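You operate a simulated robot arm through the tools that you are given. There is no shell and no other tool.

Carry out the task below with a simulated two-armed robot. There is one attempt and no reset: what you move stays moved.

TASK
Flush the can filler's line into the sample beaker ahead of a new lot.
Fine: beaker at the can stop, spout over it, run oil to the blue ring, spout aside; empty the beaker into the return jug and stand it back. Set down upright: sample beaker.

The check looks at the end state, three seconds after you hand in, the way a careful person would. Anything else that was tipped, shoved, dropped, spilled or broken makes it a failure.

THE ROBOT
Two 7-joint arms with two-finger grippers on one trunk that stands fixed in place. Base frame: the origin is at the foot of the trunk, x ahead of it, y to its left, z up; the work surface is at about z = 820. Readings come in mm, degrees, newtons and seconds.
The left shoulder is at [30, 175, 1304], the right one opposite. With the tool pointing down near the work surface each hand reaches from about 100 to 800 mm from the base axis, measured 20 degrees to its own side. Payload 2.94 kg a hand.
The tool frame of a hand sits at the grasp point between the pads (the TCP): z along the fingers, y along the line on which they close. The tips reach 30 mm beyond it. The gripper opens to 138 mm; its body begins 109 mm behind the TCP.
Orientation is told as [roll, pitch, yaw] about the base's x, y, z axes, in that order, counted from this pose: with the fingers straight down and closing along the base's y, the tool's x points along the base's -x, its y along +y and its z along -z.

THE INTERFACE
- The arms move only by the tool play_rows. It takes "left_rows", "right_rows" or both (then of equal length, played together; a hand with none holds still); each is one flat list of numbers, 6 for each row, row after row: the shift along the tool's x, y, z in mm, then the turn, a rotation vector about the tool's x, y, z in degrees. In form: [x, y, z, rx, ry, rz, x, y, z, rx, ry, rz, ...]. A call has 1 to 20 rows; each row shifts and turns the commanded pose from where the row before left it, along the tool's axes as they then stand. "left_claw" and "right_claw" are, for a hand that has rows, the opening, from 0 (shut) to 1 (fully open), set as the call begins (left out, the last holds). Each row takes 0.2 s and may step no farther than 50 mm and 8.6 degrees from the row before; otherwise, or with a gripper value out of range, the whole call is refused. A pose out of reach is approached as far as the arm can. The call stops where the force on the tool passes 60 N (or 10 N more than at its start, if that is more) or the arm is blocked; 0.2 s more then pass. Each finger travels about 45 mm/s and halts on what it meets, pressing with about 24 N; the grip force reading is that of the motor and also rises with nothing between the fingers. The clock runs only during rows and for 0.2 s after the last one: add rows that do not move to give the fingers time. The reply holds the time, the measured pose of the TCP, the force on the tool along the base axes, the opening and the grip force, in the units named above and with some noise, with the torque about the TCP (base axes, N m) and any sound that the robot's microphone picked up.
- Cameras (640 x 400 px; columns grow to the right, rows downward): "scene" is now at [75.6, -32.4, 1785.9]; the picture's right is [-0.39, -0.92, 0.00], its down [-0.63, 0.26, -0.73] and it looks along [0.67, -0.28, -0.68] (base axes); focal length 368 px, centre (320, 200). "left" rides on the left gripper at [71, -19, -146] in its tool frame; the picture's right is [0.26, 0.96, 0.00], its down [-0.85, 0.23, -0.48] and it looks along [-0.46, 0.12, 0.88] (tool axes); focal length 280 px, centre (320, 200). "right" rides on the right gripper at [71, 19, -146] in its tool frame; the picture's right is [-0.26, 0.97, 0.00], its down [-0.85, -0.23, -0.48] and it looks along [-0.46, -0.13, 0.88] (tool axes); focal length 280 px, centre (320, 200). There is no depth. A picture from a camera that has moved, and an enlarged one, comes with that camera's place and axes in the base frame and with its lens.
- camera(camera): a new picture of that camera. It takes no simulated time.
- lift_body(by): moves the trunk up (or, below 0, down) by that many mm; the arms and the scene camera ride with it, the base frame stays. It gives what a move gives, with no picture.
- pan_tilt(pan, tilt): turns the head with the scene camera to pan (to the left, within 120 degrees either way) and tilt (down, from -29 to 69), counted from straight ahead of the robot (the tilt from the chest, where the trunk bows). It gives what a move gives.
- zoom(camera, box): a new picture of the part [left, top, right, bottom] of that camera's present view, enlarged. It takes no simulated time.
- finish_job(): hands the job in; it is judged then, once.

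Nothing tells you positions but the pictures and the camera data. Unless the task says otherwise, let go and move clear before handing in.

The tools are called as name(argument=value, ...) on one line, values as JSON. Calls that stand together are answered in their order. play_rows: Moves the arms, as the interface text tells. Its arguments: {"type":"object","properties":{"left_rows":{"type":"array","items":{"type":"number"}},"left_claw":{"type":"number"},"right_rows":{"type":"array","items":{"type":"number"}},"right_claw":{"type":"number"}},"required":[]} The other tools are called the same way: lift_body (by) moves the trunk up or down; pan_tilt (pan, tilt) turns the head that bears the scene camera; camera (camera) takes a picture; zoom (camera, box) takes an enlarged picture of a part of a camera's view; finish_job () hands the job in.

At the start:

```text
time: 0.0
left_ee_pos: [510.2, 3.8, 1330.5]
left_tool_rot: [0.0, -0.1, 0.0]
left_ft_force: [0.6, -0.4, -0.3]
left_torque: [-0.02, 0.02, 0.0]
left_finger_gap: 137.9
left_gripper_force: 0.1
right_ee_pos: [503.4, -496.5, 1349.2]
right_tool_rot: [0.0, -0.1, 0.2]
right_ft_force: [0.1, -1.1, 0.8]
right_torque: [0.0, 0.03, -0.04]
right_finger_gap: 137.9
right_gripper_force: 0.1
trunk travel left (down, up): [-475.0, 259.0]
head pan, tilt (commanded): [-22.9, 43.0]
```

scene: 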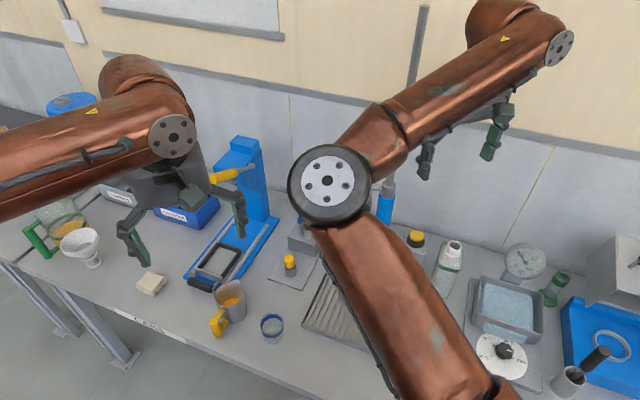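
right: 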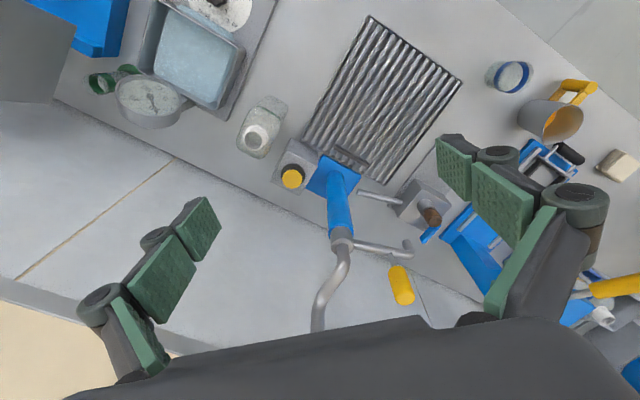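
left: 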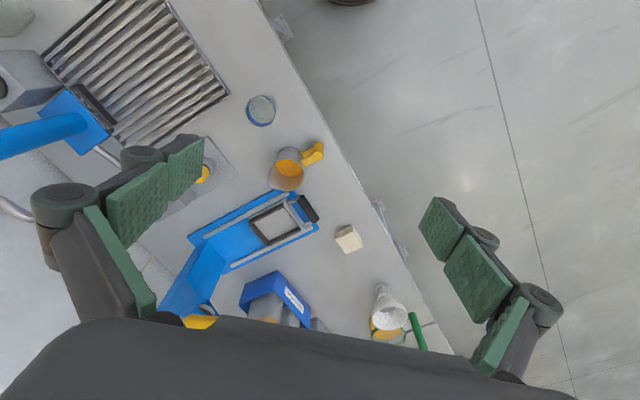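

I see a bench with a can filler (blue column with a drip grate), a small beaker with a blue ring, jugs, a blue press and other things. First I'll look closer, before moving anything.

zoom(camera="right", box=[220, 0, 540, 200])

zoom(camera="right", box=[260, 140, 460, 340])

zoom(camera="left", box=[0, 0, 320, 200])

zoom(camera="scene", box=[160, 200, 400, 350])

zoom(camera="scene", box=[0, 160, 240, 310])

```text
2.00 times, centred on (380, 100) of right
camera zoom: at [432.2, -478.9, 1495.1], right [0.26, 0.97, 0.0], down [0.85, -0.23, 0.48], along [0.46, -0.12, -0.88], focal length 561 px, centre (200, 400)
```

zoom: 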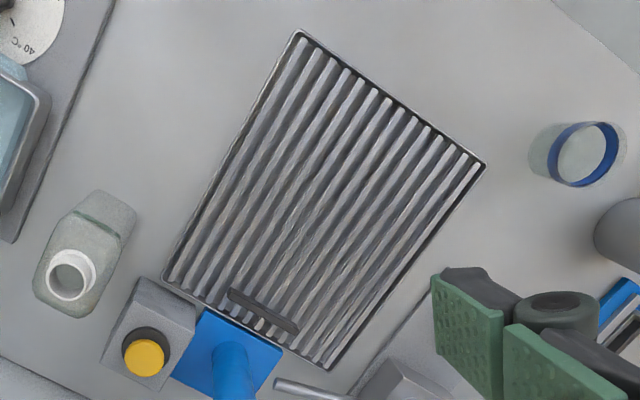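

```text
2.00 times, centred on (360, 240) of right
camera zoom: at [432.2, -478.9, 1495.1], right [0.26, 0.97, 0.0], down [0.85, -0.23, 0.48], along [0.46, -0.12, -0.88], focal length 561 px, centre (240, 120)
```

zoom: 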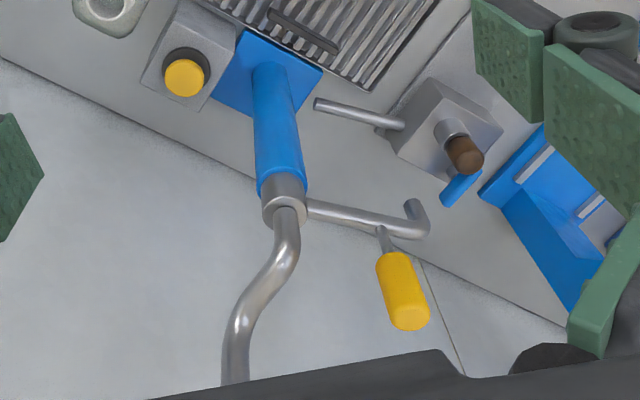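

```text
2.00 times, centred on (160, 100) of left
camera zoom: at [440.5, -14.7, 1476.5], right [-0.26, 0.96, 0.0], down [0.85, 0.23, 0.48], along [0.46, 0.12, -0.88], focal length 561 px, centre (640, 400)
```

zoom: 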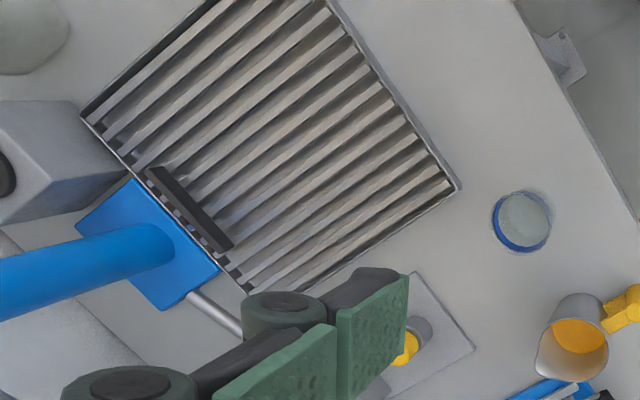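

```text
2.67 times, centred on (280, 275) of scene
camera zoom: at [75.6, -32.4, 1785.9], right [-0.39, -0.92, 0.0], down [-0.63, 0.26, -0.73], along [0.67, -0.28, -0.68], focal length 982 px, centre (427, 0)
```

zoom: 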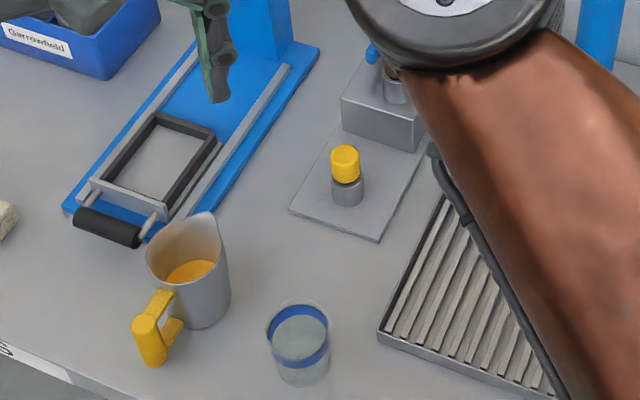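

```text
2.67 times, centred on (120, 235) of scene
camera zoom: at [75.6, -32.4, 1785.9], right [-0.39, -0.92, 0.0], down [-0.63, 0.26, -0.73], along [0.67, -0.28, -0.68], focal length 982 px, centre (853, 107)
```

zoom: 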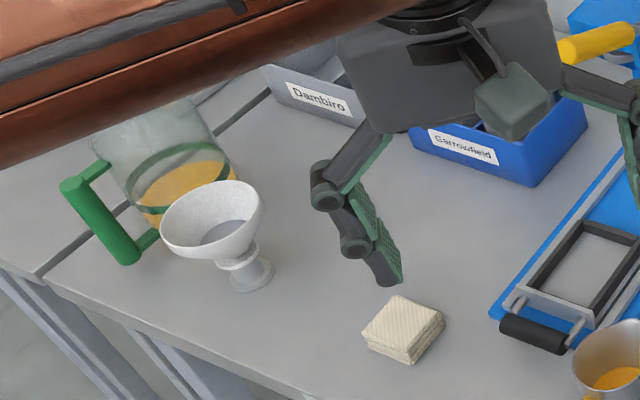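

I want clear views: next I pan the head around to see the rest of the bench, including any labels on jugs and controls.

pan_tilt(pan=-50, tilt=40)

camera(camera="scene")

pan_tilt(pan=25, tilt=45)

camera(camera="scene")

```text
time: 0.9
left_ee_pos: [509.7, 4.3, 1331.3]
left_tool_rot: [0.1, 0.0, 0.0]
left_ft_force: [0.4, -0.2, 0.4]
left_torque: [-0.01, 0.02, 0.03]
left_finger_gap: 137.7
left_gripper_force: 0.0
right_ee_pos: [502.4, -498.7, 1348.5]
right_tool_rot: [0.0, 0.1, 0.1]
right_ft_force: [0.2, 0.8, -0.1]
right_torque: [0.0, 0.0, 0.0]
right_finger_gap: 137.9
right_gripper_force: 0.0
trunk travel left (down, up): [-475.0, 259.0]
head pan, tilt (commanded): [-50.0, 40.0]
```

```text
taken
camera scene: at [54.0, -65.3, 1790.2], right [-0.77, -0.64, 0.0], down [-0.41, 0.49, -0.77], along [0.49, -0.59, -0.64], focal length 368 px, centre (320, 200)
```

scene: 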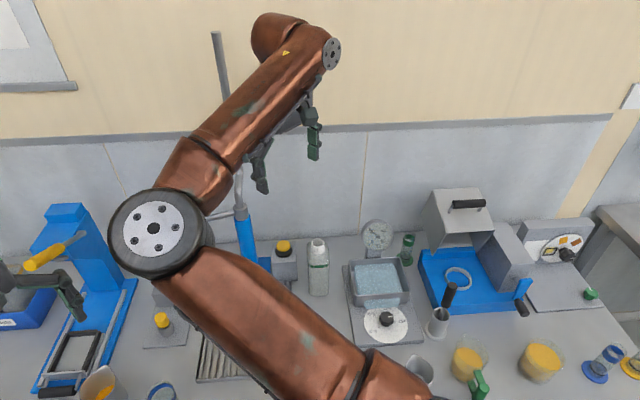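

```text
time: 2.4
left_ee_pos: [510.6, 2.9, 1332.2]
left_tool_rot: [0.1, 0.0, 0.0]
left_ft_force: [0.1, 0.5, -0.6]
left_torque: [-0.05, 0.02, -0.03]
left_finger_gap: 138.0
left_gripper_force: 0.0
right_ee_pos: [502.7, -498.1, 1348.4]
right_tool_rot: [0.0, 0.0, 0.0]
right_ft_force: [-0.3, 0.0, 0.5]
right_torque: [0.01, -0.02, 0.03]
right_finger_gap: 138.1
right_gripper_force: 0.2
trunk travel left (down, up): [-475.0, 259.0]
head pan, tilt (commanded): [25.0, 45.0]
```

```text
taken
camera scene: at [73.0, 34.1, 1783.0], right [0.42, -0.91, 0.0], down [-0.64, -0.3, -0.71], along [0.64, 0.3, -0.71], focal length 368 px, centre (320, 200)
```

scene: 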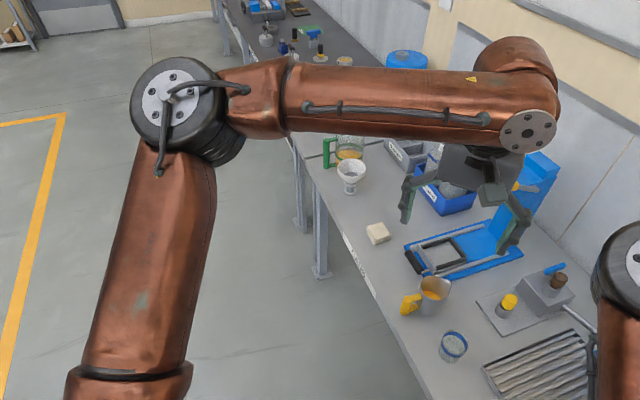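

The bench runs diagonally; the can filler (blue column, grate turned about 45°) is near (720, -510), the blue-ringed sample beaker near (570, -105). The right arm blocks the view, so I move it right and back for a clear look.

play_rows(right_rows=[20, -45, 0, 0, 0, 0, 20, -45, 0, 0, 0, 0, 20, -45, 0, 0, 0, 0, 20, -45, 0, 0, 0, 0, 20, -45, 0, 0, 0, 0, 20, -45, 0, 0, 0, 0])

pan_tilt(pan=-30, tilt=40)

camera(camera="scene")

camera(camera="right")

```text
time: 3.8
left_ee_pos: [508.6, 0.7, 1332.6]
left_tool_rot: [0.0, -0.1, 0.0]
left_ft_force: [-0.6, -0.3, 1.0]
left_torque: [0.08, -0.03, -0.01]
left_finger_gap: 138.0
left_gripper_force: 0.0
right_ee_pos: [381.2, -772.3, 1346.9]
right_tool_rot: [0.0, 0.0, 0.2]
right_ft_force: [-0.6, -0.4, 0.1]
right_torque: [0.07, -0.01, 0.03]
right_finger_gap: 138.0
right_gripper_force: 0.1
trunk travel left (down, up): [-475.0, 259.0]
head pan, tilt (commanded): [25.0, 45.0]
```

```text
time: 5.0
left_ee_pos: [511.4, 3.5, 1330.9]
left_tool_rot: [-0.1, 0.0, 0.0]
left_ft_force: [0.5, 0.2, 0.5]
left_torque: [0.0, -0.02, -0.01]
left_finger_gap: 137.9
left_gripper_force: 0.0
right_ee_pos: [381.9, -769.1, 1346.8]
right_tool_rot: [0.0, 0.0, 0.1]
right_ft_force: [0.9, 0.5, -0.2]
right_torque: [-0.01, 0.0, 0.01]
right_finger_gap: 138.0
right_gripper_force: 0.0
trunk travel left (down, up): [-475.0, 259.0]
head pan, tilt (commanded): [-30.0, 40.0]
```

```text
taken
camera scene: at [73.4, -43.1, 1790.2], right [-0.5, -0.87, 0.0], down [-0.56, 0.32, -0.77], along [0.66, -0.38, -0.64], focal length 368 px, centre (320, 200)
```

scene: 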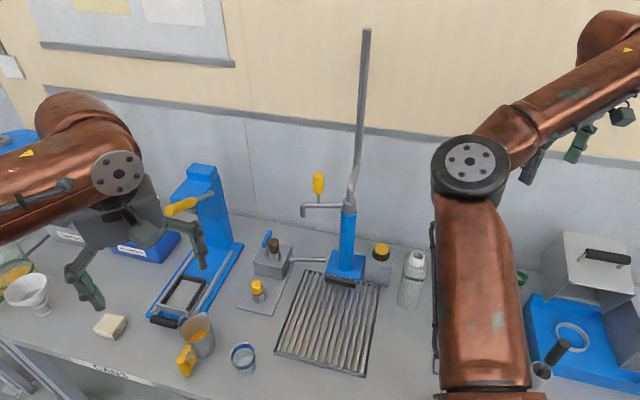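

```text
taken
camera right: at [311.9, -750.6, 1495.1], right [0.26, 0.97, 0.0], down [0.85, -0.23, 0.48], along [0.46, -0.12, -0.88], focal length 280 px, centre (320, 200)
```

right: 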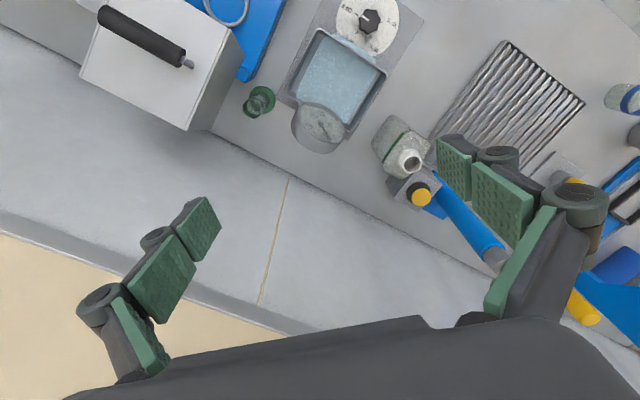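

Now the filler is clearly visible: column with pipe, swivel spout with yellow handle, valve block with side pipe, two yellow buttons, grate with black stop. I zoom in for detail and labels.

zoom(camera="scene", box=[220, 150, 440, 290])

zoom(camera="scene", box=[150, 250, 400, 400])

zoom(camera="scene", box=[0, 200, 160, 400])

zoom(camera="scene", box=[0, 0, 240, 100])

zoom(camera="scene", box=[380, 220, 640, 400])

```text
2.86 times, centred on (330, 220) of scene
camera zoom: at [73.4, -43.1, 1790.2], right [-0.5, -0.87, 0.0], down [-0.56, 0.32, -0.77], along [0.66, -0.38, -0.64], focal length 1052 px, centre (291, 143)
```

zoom: 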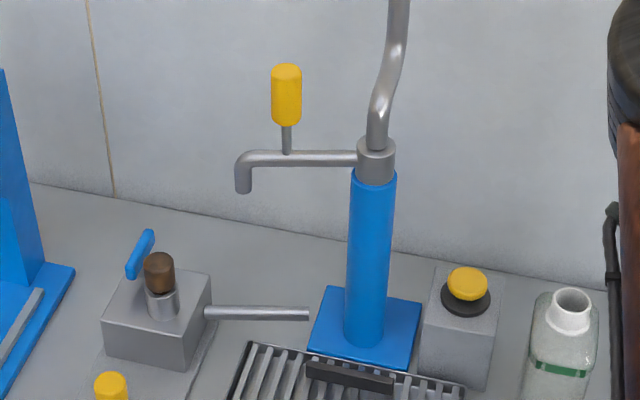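

```text
2.56 times, centred on (275, 325) of scene
camera zoom: at [73.4, -43.1, 1790.2], right [-0.5, -0.87, 0.0], down [-0.56, 0.32, -0.77], along [0.66, -0.38, -0.64], focal length 943 px, centre (435, -120)
```

zoom: 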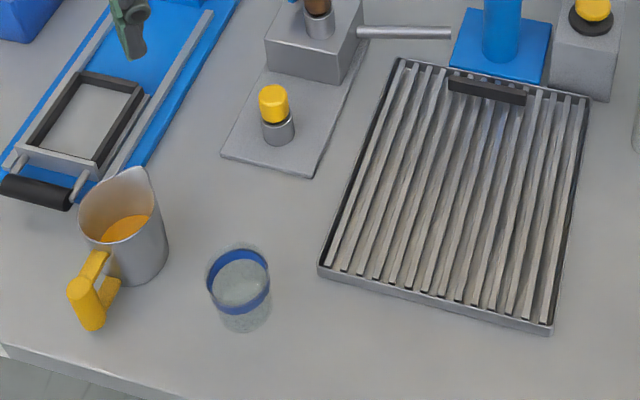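

```text
2.00 times, centred on (80, 300) of scene
camera zoom: at [73.4, -43.1, 1790.2], right [-0.5, -0.87, 0.0], down [-0.56, 0.32, -0.77], along [0.66, -0.38, -0.64], focal length 736 px, centre (800, 0)
```

zoom: 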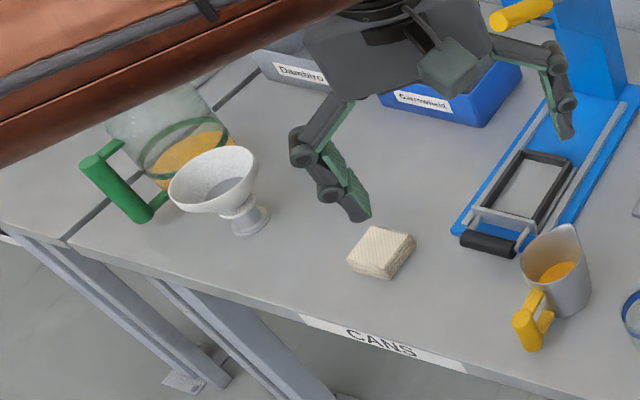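

```text
2.67 times, centred on (120, 50) of scene
camera zoom: at [73.4, -43.1, 1790.2], right [-0.5, -0.87, 0.0], down [-0.56, 0.32, -0.77], along [0.66, -0.38, -0.64], focal length 982 px, centre (853, 600)
```

zoom: 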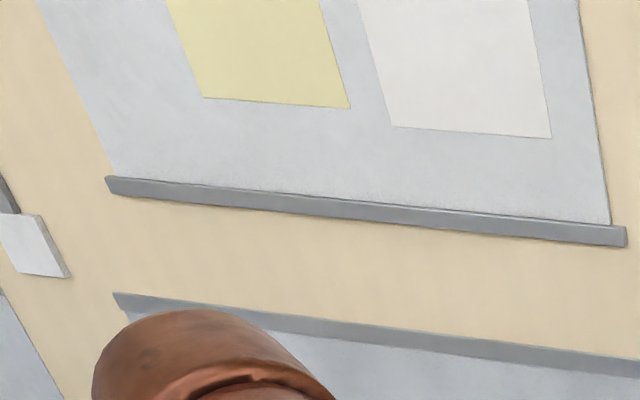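

```text
2.22 times, centred on (510, 310) of scene
camera zoom: at [73.4, -43.1, 1790.2], right [-0.5, -0.87, 0.0], down [-0.56, 0.32, -0.77], along [0.66, -0.38, -0.64], focal length 818 px, centre (-102, -44)
```

zoom: 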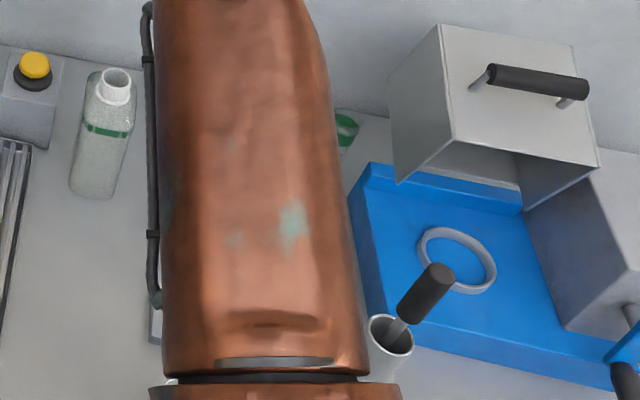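

The bench edge is labelled "CANS". There are posters on the wall; I look up at them, and at the other jugs, before deciding which is the return jug.

pan_tilt(pan=-15, tilt=5)

camera(camera="scene")

pan_tilt(pan=40, tilt=20)

camera(camera="scene")

pan_tilt(pan=-75, tilt=40)

camera(camera="scene")

```text
time: 6.0
left_ee_pos: [510.6, 3.0, 1331.7]
left_tool_rot: [0.0, 0.1, 0.1]
left_ft_force: [-0.3, -0.8, 0.4]
left_torque: [-0.01, 0.01, -0.06]
left_finger_gap: 138.1
left_gripper_force: 0.0
right_ee_pos: [380.5, -769.8, 1348.8]
right_tool_rot: [0.0, 0.0, 0.1]
right_ft_force: [0.0, -0.1, -0.2]
right_torque: [-0.01, 0.0, -0.02]
right_finger_gap: 137.8
right_gripper_force: 0.1
trunk travel left (down, up): [-475.0, 259.0]
head pan, tilt (commanded): [-15.0, 5.0]
```

```text
taken
camera scene: at [88.1, -24.6, 1845.9], right [-0.26, -0.97, 0.0], down [-0.09, 0.02, -1.0], along [0.96, -0.26, -0.09], focal length 368 px, centre (320, 200)
```

scene: 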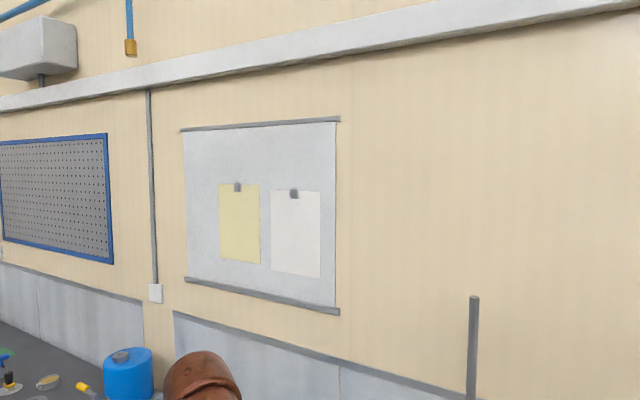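

```text
time: 7.3
left_ee_pos: [509.7, 4.7, 1331.1]
left_tool_rot: [-0.1, 0.0, 0.0]
left_ft_force: [0.5, -0.2, 0.4]
left_torque: [0.04, -0.02, -0.01]
left_finger_gap: 137.7
left_gripper_force: 0.1
right_ee_pos: [382.5, -768.4, 1349.1]
right_tool_rot: [0.0, 0.0, 0.1]
right_ft_force: [-0.2, 0.5, 0.8]
right_torque: [-0.01, 0.01, -0.02]
right_finger_gap: 138.1
right_gripper_force: 0.1
trunk travel left (down, up): [-475.0, 259.0]
head pan, tilt (commanded): [40.0, 20.0]
```

```text
taken
camera scene: at [70.6, 59.0, 1821.7], right [0.64, -0.77, 0.0], down [-0.26, -0.22, -0.94], along [0.72, 0.6, -0.34], focal length 368 px, centre (320, 200)
```

scene: 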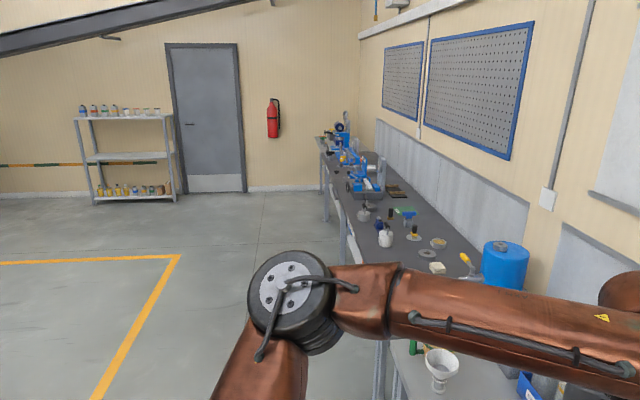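

```text
time: 9.2
left_ee_pos: [509.9, 4.6, 1330.9]
left_tool_rot: [0.0, 0.0, -0.1]
left_ft_force: [-0.5, -0.6, 0.4]
left_torque: [-0.01, -0.01, 0.0]
left_finger_gap: 138.0
left_gripper_force: 0.0
right_ee_pos: [382.0, -768.9, 1350.4]
right_tool_rot: [0.0, 0.0, 0.1]
right_ft_force: [-0.3, -0.1, 0.9]
right_torque: [-0.05, -0.01, 0.0]
right_finger_gap: 138.0
right_gripper_force: 0.1
trunk travel left (down, up): [-475.0, 259.0]
head pan, tilt (commanded): [-75.0, 40.0]
```

```text
taken
camera scene: at [21.3, -82.9, 1790.3], right [-0.97, -0.26, 0.0], down [-0.17, 0.62, -0.77], along [0.2, -0.74, -0.64], focal length 368 px, centre (320, 200)
```

scene: 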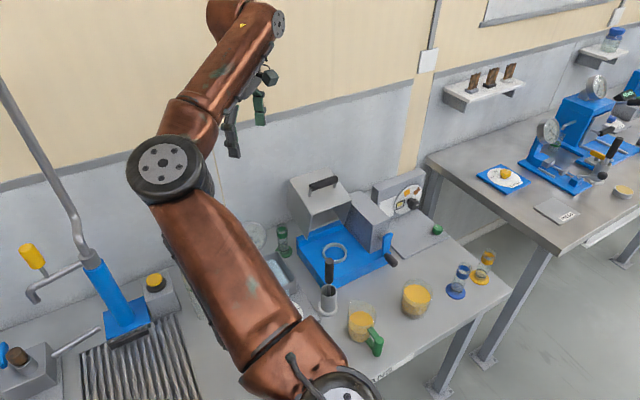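

Several vessels hold oil, so I need to identify the return jug with care. I move the left hand a bit left and back and use its camera to inspect both jugs for labels.

play_rows(left_rows=[30, 40, 0, 0, 0, 0, 30, 40, 0, 0, 0, 0, 30, 40, 0, 0, 0, 0, 30, 40, 0, 0, 0, 0, 30, 40, 0, 0, 0, 0])

camera(camera="left")

pan_tilt(pan=20, tilt=40)

camera(camera="scene")

```text
time: 10.4
left_ee_pos: [359.2, 206.6, 1332.3]
left_tool_rot: [0.0, 0.0, 0.0]
left_ft_force: [-0.1, 0.3, 0.6]
left_torque: [-0.02, -0.02, -0.01]
left_finger_gap: 138.0
left_gripper_force: 0.1
right_ee_pos: [380.1, -766.6, 1350.7]
right_tool_rot: [-0.1, 0.0, 0.1]
right_ft_force: [-0.4, 0.8, -0.3]
right_torque: [-0.06, -0.03, 0.0]
right_finger_gap: 138.0
right_gripper_force: 0.0
trunk travel left (down, up): [-475.0, 259.0]
head pan, tilt (commanded): [-75.0, 40.0]
```

```text
taken
camera left: at [288.1, 187.0, 1476.6], right [-0.26, 0.97, 0.0], down [0.85, 0.23, 0.48], along [0.46, 0.12, -0.88], focal length 280 px, centre (320, 200)
```

left: 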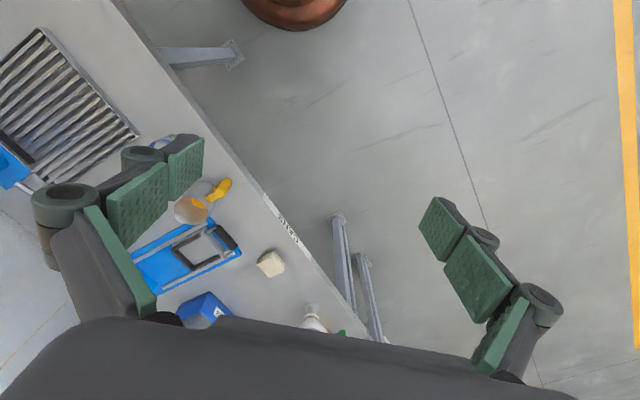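

```text
time: 12.1
left_ee_pos: [359.9, 203.8, 1331.7]
left_tool_rot: [0.0, 0.1, 0.0]
left_ft_force: [-0.4, 0.2, 0.5]
left_torque: [-0.02, 0.01, 0.01]
left_finger_gap: 138.2
left_gripper_force: 0.1
right_ee_pos: [381.2, -767.9, 1347.2]
right_tool_rot: [0.1, 0.0, 0.1]
right_ft_force: [-0.2, 0.9, 0.6]
right_torque: [0.02, 0.02, -0.02]
right_finger_gap: 137.9
right_gripper_force: 0.0
trunk travel left (down, up): [-475.0, 259.0]
head pan, tilt (commanded): [20.0, 40.0]
```

```text
taken
camera scene: at [79.1, 28.5, 1790.3], right [0.34, -0.94, 0.0], down [-0.6, -0.22, -0.77], along [0.72, 0.26, -0.64], focal length 368 px, centre (320, 200)
```

scene: 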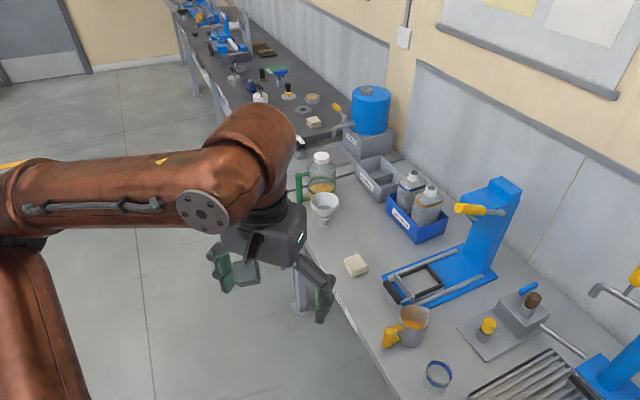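

zoom(camera="scene", box=[280, 120, 480, 250])

zoom(camera="scene", box=[370, 270, 580, 400])

zoom(camera="scene", box=[420, 0, 640, 140])

```text
3.08 times, centred on (380, 185) of scene
camera zoom: at [79.1, 28.5, 1790.3], right [0.34, -0.94, 0.0], down [-0.6, -0.22, -0.77], along [0.72, 0.26, -0.64], focal length 1133 px, centre (135, 246)
```

zoom: 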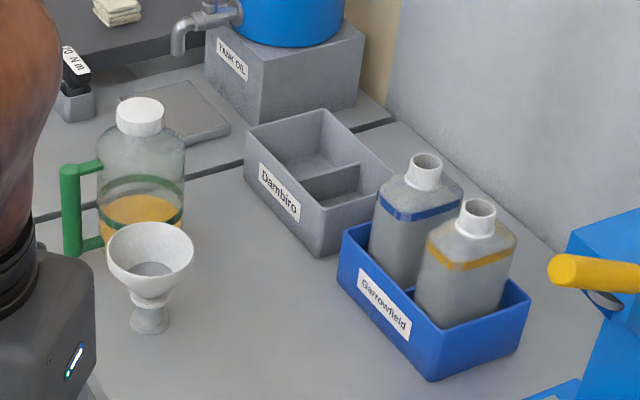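

```text
3.05 times, centred on (475, 335) of scene
camera zoom: at [79.1, 28.5, 1790.3], right [0.34, -0.94, 0.0], down [-0.6, -0.22, -0.77], along [0.72, 0.26, -0.64], focal length 1122 px, centre (-152, -211)
```

zoom: 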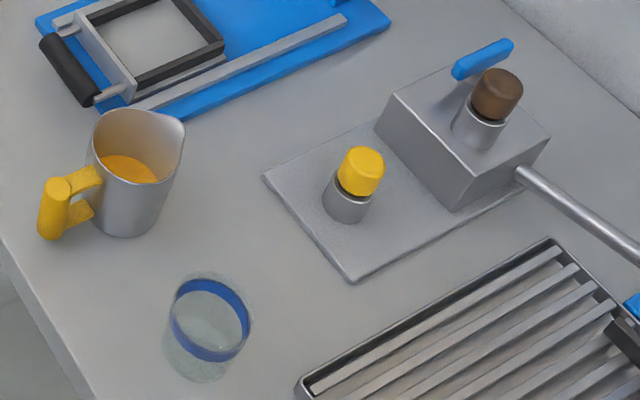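

```text
2.86 times, centred on (530, 70) of scene
camera zoom: at [79.1, 28.5, 1790.3], right [0.34, -0.94, 0.0], down [-0.6, -0.22, -0.77], along [0.72, 0.26, -0.64], focal length 1052 px, centre (-280, 571)
```

zoom: 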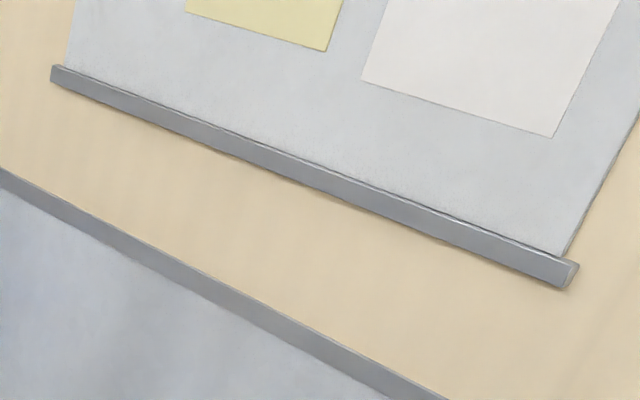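

The green-handled glass jug is capped, so the open steel jug with the yellow handle, standing next to the filler, is the return jug. Next I study the filler's controls closely.

pan_tilt(pan=-28, tilt=40)

zoom(camera="scene", box=[230, 220, 320, 320])

zoom(camera="scene", box=[290, 150, 390, 220])

zoom(camera="scene", box=[310, 220, 430, 300])

camera(camera="scene")

```text
time: 13.3
left_ee_pos: [360.2, 203.2, 1331.7]
left_tool_rot: [-0.1, 0.0, 0.0]
left_ft_force: [-0.4, 0.9, 0.6]
left_torque: [0.01, 0.03, -0.02]
left_finger_gap: 137.7
left_gripper_force: 0.0
right_ee_pos: [380.5, -769.1, 1348.7]
right_tool_rot: [0.1, 0.0, 0.1]
right_ft_force: [-0.3, 0.1, 0.1]
right_torque: [0.01, 0.0, -0.02]
right_finger_gap: 138.0
right_gripper_force: 0.1
trunk travel left (down, up): [-475.0, 259.0]
head pan, tilt (commanded): [-28.0, 40.0]
```

```text
4.00 times, centred on (275, 270) of scene
camera zoom: at [74.2, -40.2, 1790.3], right [-0.47, -0.88, 0.0], down [-0.57, 0.3, -0.77], along [0.68, -0.36, -0.64], focal length 1473 px, centre (500, -80)
```

zoom: 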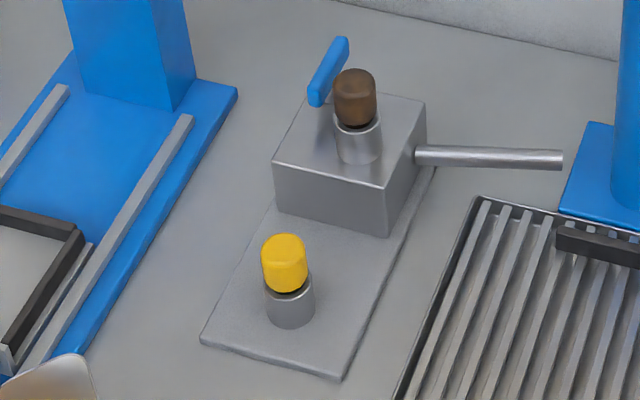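

```text
5.71 times, centred on (340, 185) of scene
camera zoom: at [74.2, -40.2, 1790.3], right [-0.47, -0.88, 0.0], down [-0.57, 0.3, -0.77], along [0.68, -0.36, -0.64], focal length 2104 px, centre (206, 286)
```

zoom: 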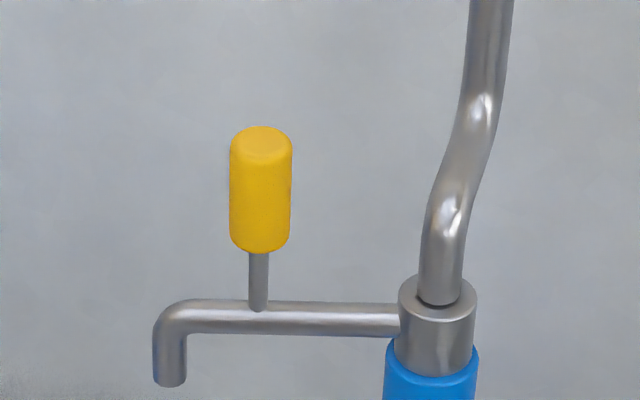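

```text
5.00 times, centred on (370, 260) of scene
camera zoom: at [74.2, -40.2, 1790.3], right [-0.47, -0.88, 0.0], down [-0.57, 0.3, -0.77], along [0.68, -0.36, -0.64], focal length 1841 px, centre (70, -100)
```

zoom: 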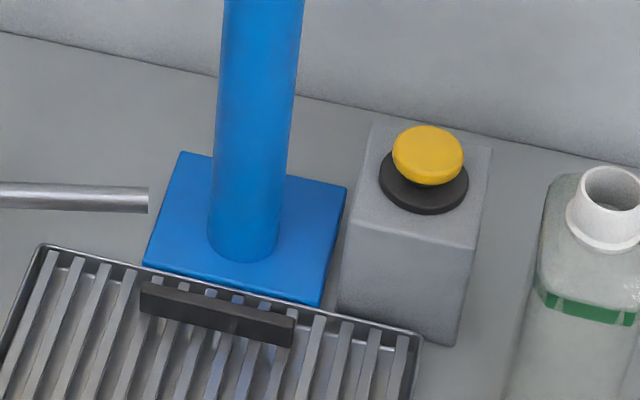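

```text
taken
camera scene: at [74.2, -40.2, 1790.3], right [-0.47, -0.88, 0.0], down [-0.57, 0.3, -0.77], along [0.68, -0.36, -0.64], focal length 368 px, centre (320, 200)
```

scene: 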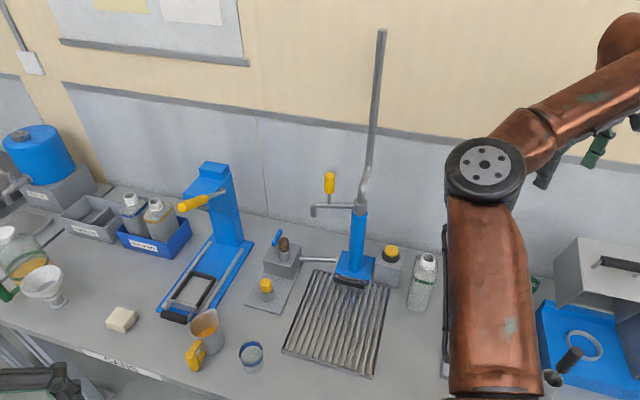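

The yellow mushroom button on the grey box beside the column is most likely the filler's run control; the black bar on the grate is the can stop. Now I measure the beaker, jug, spout, stop and button precisely from zoomed views.

zoom(camera="scene", box=[220, 320, 284, 384])

zoom(camera="scene", box=[170, 300, 250, 380])

zoom(camera="left", box=[150, 130, 250, 230])

zoom(camera="right", box=[340, 100, 640, 290])

```text
6.25 times, centred on (252, 352) of scene
camera zoom: at [74.2, -40.2, 1790.3], right [-0.47, -0.88, 0.0], down [-0.57, 0.3, -0.77], along [0.68, -0.36, -0.64], focal length 2302 px, centre (745, -750)
```

zoom: 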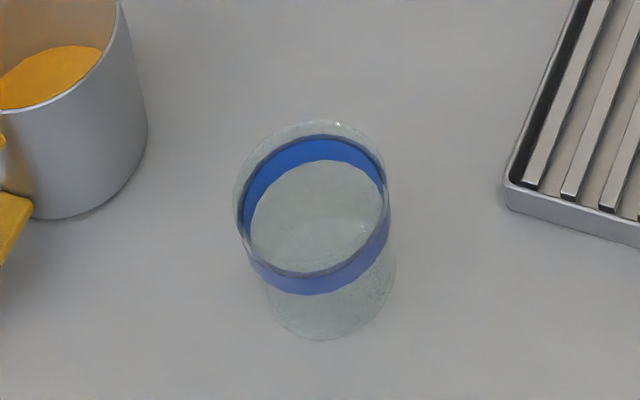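

```text
5.00 times, centred on (210, 340) of scene
camera zoom: at [74.2, -40.2, 1790.3], right [-0.47, -0.88, 0.0], down [-0.57, 0.3, -0.77], along [0.68, -0.36, -0.64], focal length 1841 px, centre (870, -500)
```

zoom: 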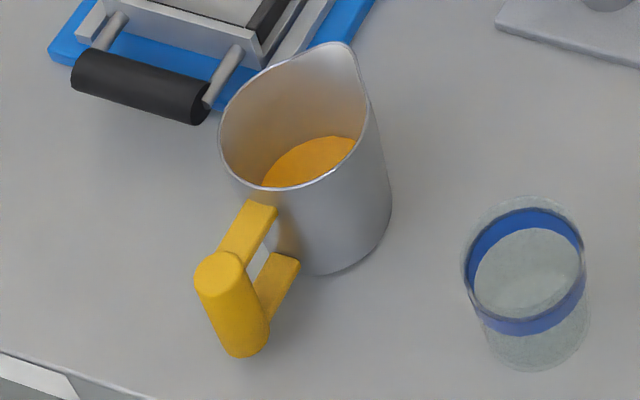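

```text
4.00 times, centred on (200, 180) of left
camera zoom: at [290.3, 184.8, 1476.8], right [-0.26, 0.96, 0.0], down [0.85, 0.23, 0.48], along [0.46, 0.12, -0.88], focal length 1122 px, centre (800, 280)
```

zoom: 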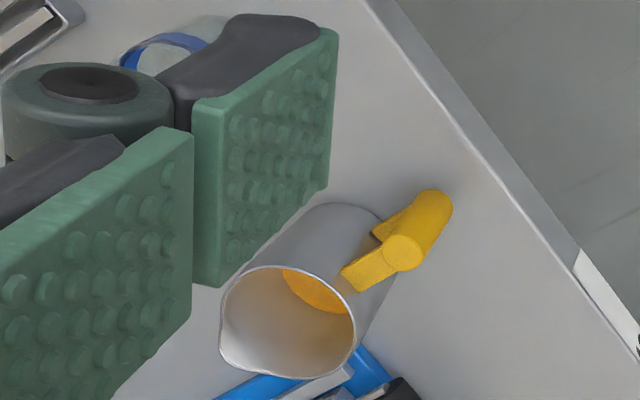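

```text
2.11 times, centred on (490, 195) of right
camera zoom: at [311.3, -750.5, 1495.3], right [0.26, 0.97, 0.0], down [0.85, -0.23, 0.48], along [0.46, -0.12, -0.88], focal length 590 px, centre (-38, 210)
```

zoom: 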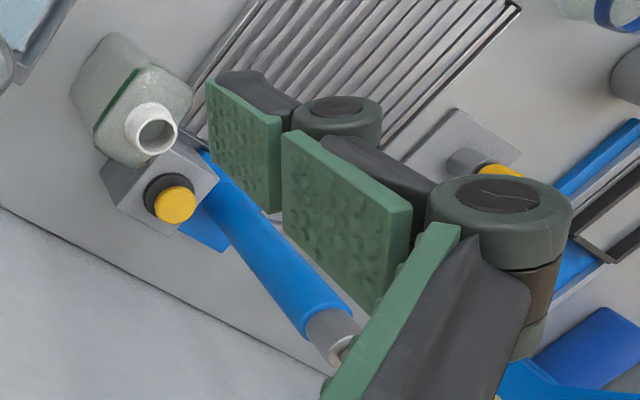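

I've triangulated the main parts. Sample beaker: about (573, -105), Ø60 × 76 mm. Return jug: about (686, -22). Filler column axis: about (726, -518), with the spout outlet about 135 mm from it at z ≈ 1050. Spout handle: (772, -441, 1140-1210). Button top: (655, -601, 942). I bring the right hand over the beaker area for a second set of views.

play_rows(right_rows=[-10, 47, 0, 0, 0, 0, -10, 47, 0, 0, 0, 0, -10, 47, 0, 0, 0, 0, -10, 47, 0, 0, 0, 0, -10, 47, 0, 0, 0, 0, -10, 47, 0, 0, 0, 0, -10, 47, 0, 0, 0, 0, -10, 47, 0, 0, 0, 0, -10, 47, 0, 0, 0, 0, -10, 47, 0, 0, 0, 0, -10, 47, 0, 0, 0, 0, -10, 47, 0, 0, 0, 0])

camera(camera="right")

camera(camera="scene")

```text
time: 15.9
left_ee_pos: [358.2, 206.5, 1332.8]
left_tool_rot: [-0.1, -0.1, 0.0]
left_ft_force: [-0.5, 0.4, 0.2]
left_torque: [-0.07, -0.06, 0.0]
left_finger_gap: 138.0
left_gripper_force: 0.0
right_ee_pos: [501.2, -197.6, 1347.8]
right_tool_rot: [-0.1, -0.2, 0.1]
right_ft_force: [-0.8, -0.3, -0.6]
right_torque: [-0.06, -0.03, 0.0]
right_finger_gap: 137.9
right_gripper_force: 0.2
trunk travel left (down, up): [-475.0, 259.0]
head pan, tilt (commanded): [-28.0, 40.0]
```

```text
taken
camera right: at [430.6, -179.0, 1494.5], right [0.26, 0.97, 0.0], down [0.85, -0.23, 0.48], along [0.46, -0.13, -0.88], focal length 280 px, centre (320, 200)
```

right: 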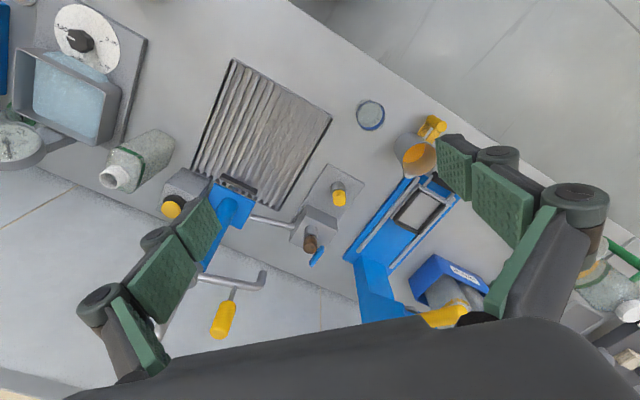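

```text
taken
camera scene: at [72.4, -36.7, 1790.5], right [-0.47, -0.88, 0.0], down [-0.57, 0.3, -0.77], along [0.68, -0.36, -0.64], focal length 368 px, centre (320, 200)
```

scene: 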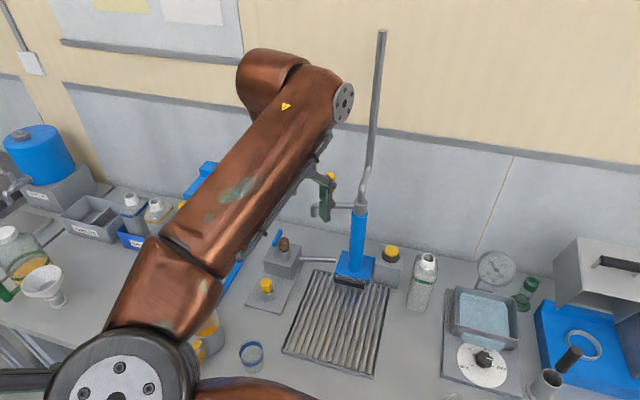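

The right camera now sees the whole work area from above. I zoom for second-view measurements.

zoom(camera="right", box=[340, 80, 460, 200])

zoom(camera="right", box=[150, 170, 350, 345])

zoom(camera="right", box=[180, 50, 340, 210])

```text
3.33 times, centred on (400, 140) of right
camera zoom: at [430.6, -179.0, 1494.5], right [0.26, 0.97, 0.0], down [0.85, -0.23, 0.48], along [0.46, -0.13, -0.88], focal length 935 px, centre (53, 400)
```

zoom: 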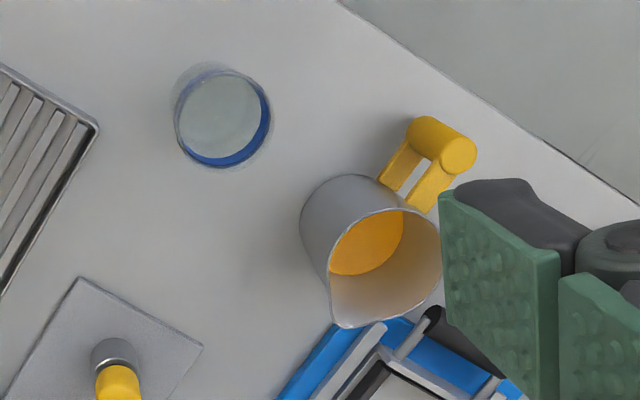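

```text
2.29 times, centred on (250, 258) of right
camera zoom: at [430.6, -179.0, 1494.5], right [0.26, 0.97, 0.0], down [0.85, -0.23, 0.48], along [0.46, -0.13, -0.88], focal length 641 px, centre (480, 69)
```

zoom: 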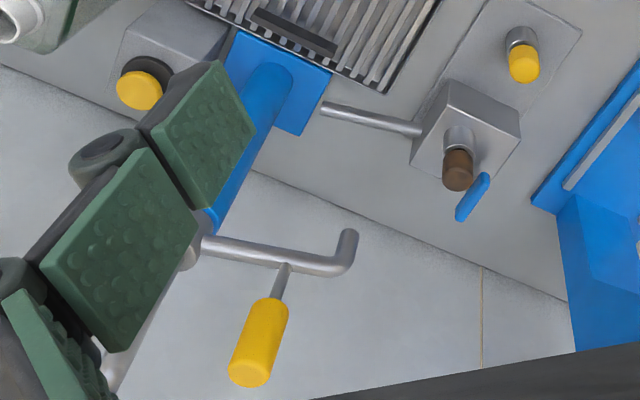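

```text
2.50 times, centred on (260, 130) of right
camera zoom: at [430.6, -179.0, 1494.5], right [0.26, 0.97, 0.0], down [0.85, -0.23, 0.48], along [0.46, -0.13, -0.88], focal length 701 px, centre (470, 375)
```

zoom: 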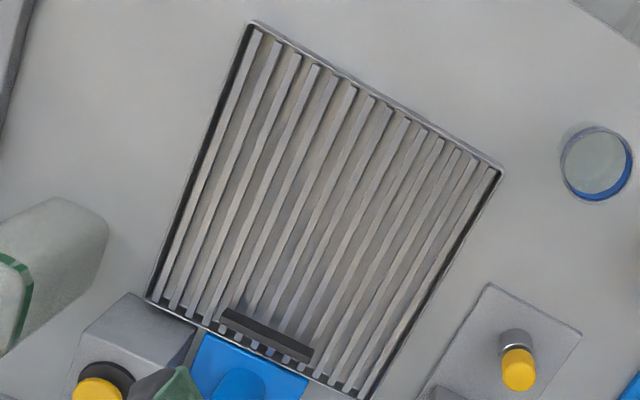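

Refined: beaker about (577, -106), jug about (692, -21) with rim near z 905, stop bar centre about (670, -459), bench edge at 45°. I lower the right hand to hover above the beaker, fingers partly open, and check alignment.

play_rows(right_rows=[-9.4, 11.5, 43.5, 0, 0, 0, -9.4, 11.5, 43.5, 0, 0, 0, -9.4, 11.5, 43.5, 0, 0, 0, -9.4, 11.5, 43.5, 0, 0, 0, -9.4, 11.5, 43.5, 0, 0, 0, -9.4, 11.5, 43.5, 0, 0, 0, -9.4, 11.5, 43.5, 0, 0, 0, -9.4, 11.5, 43.5, 0, 0, 0], right_claw=0.7)

camera(camera="right")

camera(camera="left")

```text
time: 17.7
left_ee_pos: [361.7, 205.2, 1331.0]
left_tool_rot: [0.0, 0.1, 0.0]
left_ft_force: [0.1, 0.0, 1.0]
left_torque: [-0.03, 0.03, 0.01]
left_finger_gap: 138.1
left_gripper_force: 0.1
right_ee_pos: [605.8, -131.6, 1010.2]
right_tool_rot: [0.0, 0.1, -0.1]
right_ft_force: [0.4, -0.5, 0.8]
right_torque: [-0.02, 0.05, 0.01]
right_finger_gap: 96.6
right_gripper_force: 0.0
right hand out of reach, approached as far as the arm can: row 6, 7, 8
trunk travel left (down, up): [-475.0, 259.0]
head pan, tilt (commanded): [-28.0, 40.0]
```

```text
taken
camera right: at [536.0, -113.7, 1156.1], right [0.26, 0.97, 0.0], down [0.85, -0.23, 0.47], along [0.46, -0.12, -0.88], focal length 280 px, centre (320, 200)
```

right: 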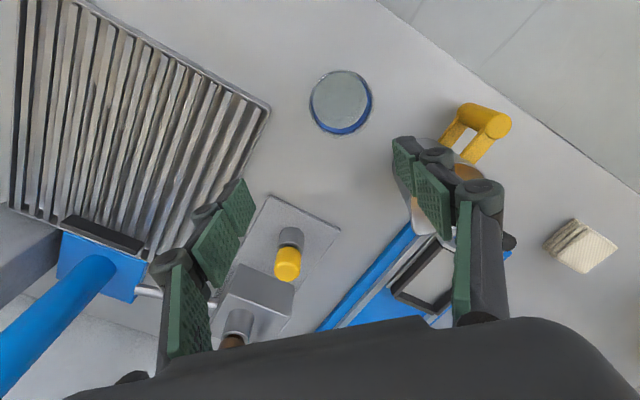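

```text
taken
camera left: at [291.7, 185.5, 1476.3], right [-0.26, 0.96, 0.0], down [0.85, 0.23, 0.47], along [0.46, 0.12, -0.88], focal length 280 px, centre (320, 200)
```

left: 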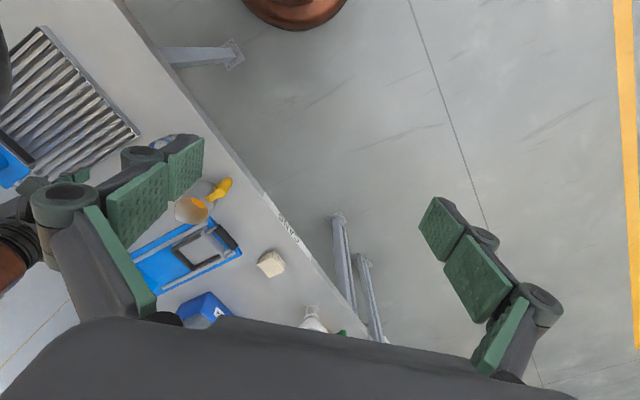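

The arm stopped short of the commanded pose (a joint limit, not contact). I look at its posture before deciding on a better trunk height.

pan_tilt(pan=-15, tilt=35)

camera(camera="scene")

```text
time: 18.4
left_ee_pos: [359.4, 204.3, 1332.5]
left_tool_rot: [0.1, 0.0, 0.0]
left_ft_force: [0.6, -0.2, -0.1]
left_torque: [0.03, 0.01, -0.02]
left_finger_gap: 137.9
left_gripper_force: 0.1
right_ee_pos: [604.3, -131.4, 1010.7]
right_tool_rot: [0.0, 0.2, 0.1]
right_ft_force: [0.8, 0.6, 0.2]
right_torque: [-0.03, -0.03, -0.01]
right_finger_gap: 96.6
right_gripper_force: 0.0
trunk travel left (down, up): [-475.0, 259.0]
head pan, tilt (commanded): [-15.0, 35.0]
```

```text
taken
camera scene: at [83.8, -22.3, 1797.8], right [-0.26, -0.97, 0.0], down [-0.55, 0.15, -0.82], along [0.79, -0.21, -0.57], focal length 368 px, centre (320, 200)
```

scene: 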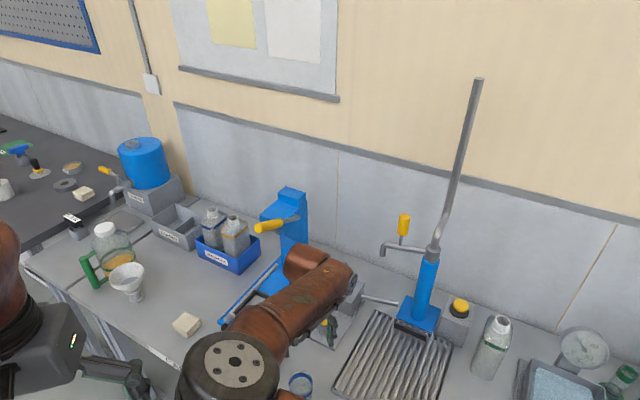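

The elbow sits to the left of the hand, so a wrist limit is the likely cause. I test turning the hand's yaw by about -32° at this height.

play_rows(right_rows=[0, 0, 0, 0, 0, 8, 0, 0, 0, 0, 0, 8, 0, 0, 0, 0, 0, 8, 0, 0, 0, 0, 0, 8, 0, 0, 0, 0, 0, 0])

```text
time: 19.6
left_ee_pos: [361.5, 204.6, 1332.0]
left_tool_rot: [0.0, 0.0, 0.1]
left_ft_force: [-0.3, -0.8, 1.0]
left_torque: [0.0, -0.01, -0.01]
left_finger_gap: 138.0
left_gripper_force: 0.1
right_ee_pos: [604.2, -132.6, 1009.9]
right_tool_rot: [-0.1, 0.0, -32.0]
right_ft_force: [0.2, -0.6, 0.2]
right_torque: [-0.01, 0.04, 0.01]
right_finger_gap: 96.6
right_gripper_force: 0.0
trunk travel left (down, up): [-475.0, 259.0]
head pan, tilt (commanded): [-15.0, 35.0]
```

play_rows(right_rows=[18.7, 3.6, 0, 0, 0, 0, 18.7, 3.6, 0, 0, 0, 0])

```text
time: 20.2
left_ee_pos: [361.2, 203.3, 1330.4]
left_tool_rot: [-0.1, -0.1, 0.0]
left_ft_force: [0.1, -0.5, 0.1]
left_torque: [0.0, 0.05, -0.02]
left_finger_gap: 138.0
left_gripper_force: 0.1
right_ee_pos: [607.7, -124.4, 1016.5]
right_tool_rot: [0.0, 0.1, -31.9]
right_ft_force: [0.8, 0.6, 0.7]
right_torque: [-0.02, 0.0, 0.01]
right_finger_gap: 96.6
right_gripper_force: 0.1
right hand out of reach, approached as far as the arm can: row 1, 2
trunk travel left (down, up): [-475.0, 259.0]
head pan, tilt (commanded): [-15.0, 35.0]
```

The limit persists toward the robot at this height. I raise the trunk 120 mm (safe, moving away from everything) and try again from there.

lift_body(by=120)

play_rows(right_rows=[18, 1, 30, 0, 0, 0, 18, 1, 30, 0, 0, 0, 0, 0, 40, 0, 0, 0, 0, 0, 0, 0, 0, 0])

```text
time: 21.7
left_ee_pos: [360.7, 204.4, 1451.1]
left_tool_rot: [-0.1, 0.0, 0.0]
left_ft_force: [0.1, -0.8, -0.1]
left_torque: [-0.02, 0.01, 0.03]
left_finger_gap: 138.1
left_gripper_force: 0.0
right_ee_pos: [606.3, -126.8, 1137.5]
right_tool_rot: [-0.1, 0.0, -31.9]
right_ft_force: [0.0, 1.1, -0.4]
right_torque: [0.02, 0.01, 0.0]
right_finger_gap: 96.4
right_gripper_force: 0.0
trunk travel left (down, up): [-595.0, 139.0]
head pan, tilt (commanded): [-15.0, 35.0]
```

```text
time: 22.7
left_ee_pos: [359.4, 204.7, 1450.6]
left_tool_rot: [-0.1, 0.0, 0.0]
left_ft_force: [0.5, 0.5, 0.4]
left_torque: [-0.01, 0.01, 0.0]
left_finger_gap: 137.9
left_gripper_force: 0.0
right_ee_pos: [612.4, -128.6, 1042.6]
right_tool_rot: [0.1, 0.1, -31.9]
right_ft_force: [-0.6, -0.6, 0.7]
right_torque: [0.01, -0.02, -0.03]
right_finger_gap: 96.6
right_gripper_force: 0.0
right hand out of reach, approached as far as the arm can: row 1, 2
trunk travel left (down, up): [-595.0, 139.0]
head pan, tilt (commanded): [-15.0, 35.0]
```

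The right arm's inward elbow stops it reaching further left. The left arm looks better suited to carry the beaker (fingers sloped forward-right), while the right arm works the spout and button. I park the right arm up and to the right first.

play_rows(right_rows=[0, 0, -48, 0, 0, -8, 0, 0, -48, 0, 0, -8, 0, 0, -48, 0, 0, -8, 0, 0, -48, 0, 0, -8, 0, 0, -48, 0, 0, 0, 0, 0, -48, 0, 0, 0])

play_rows(right_rows=[16.6, -45.7, 0, 0, 0, 0, 16.6, -45.7, 0, 0, 0, 0, 16.6, -45.7, 0, 0, 0, 0, 16.6, -45.7, 0, 0, 0, 0, 16.6, -45.7, 0, 0, 0, 0, 16.6, -45.7, 0, 0, 0, 0, 16.6, -45.7, 0, 0, 0, 0, 16.6, -45.7, 0, 0, 0, 0, 16.6, -45.7, 0, 0, 0, 0, 16.6, -45.7, 0, 0, 0, 0, 16.6, -45.7, 0, 0, 0, 0, 16.6, -45.7, 0, 0, 0, 0, 16.6, -45.7, 0, 0, 0, 0, 16.6, -45.7, 0, 0, 0, 0])

camera(camera="scene")

```text
time: 24.1
left_ee_pos: [360.4, 204.2, 1451.1]
left_tool_rot: [-0.1, 0.0, 0.1]
left_ft_force: [-0.9, -0.7, -0.4]
left_torque: [-0.01, 0.0, 0.0]
left_finger_gap: 137.9
left_gripper_force: 0.1
right_ee_pos: [611.1, -125.6, 1328.9]
right_tool_rot: [0.0, 0.1, 0.2]
right_ft_force: [0.6, -0.5, 0.3]
right_torque: [0.05, -0.02, 0.0]
right_finger_gap: 96.6
right_gripper_force: 0.1
trunk travel left (down, up): [-595.0, 139.0]
head pan, tilt (commanded): [-15.0, 35.0]
```

```text
time: 27.1
left_ee_pos: [359.2, 201.0, 1452.5]
left_tool_rot: [0.1, 0.0, 0.0]
left_ft_force: [0.0, -0.3, 0.1]
left_torque: [0.07, -0.01, 0.04]
left_finger_gap: 138.5
left_gripper_force: 0.1
right_ee_pos: [378.3, -771.9, 1327.8]
right_tool_rot: [0.1, 0.0, 0.2]
right_ft_force: [0.3, -1.0, -0.3]
right_torque: [0.02, -0.01, 0.01]
right_finger_gap: 96.3
right_gripper_force: 0.2
trunk travel left (down, up): [-595.0, 139.0]
head pan, tilt (commanded): [-15.0, 35.0]
```

```text
taken
camera scene: at [65.4, -26.8, 1917.7], right [-0.26, -0.97, 0.0], down [-0.55, 0.15, -0.82], along [0.79, -0.21, -0.57], focal length 368 px, centre (320, 200)
```

scene: 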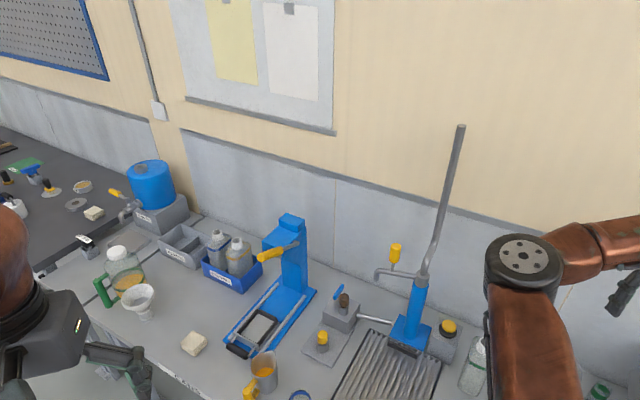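

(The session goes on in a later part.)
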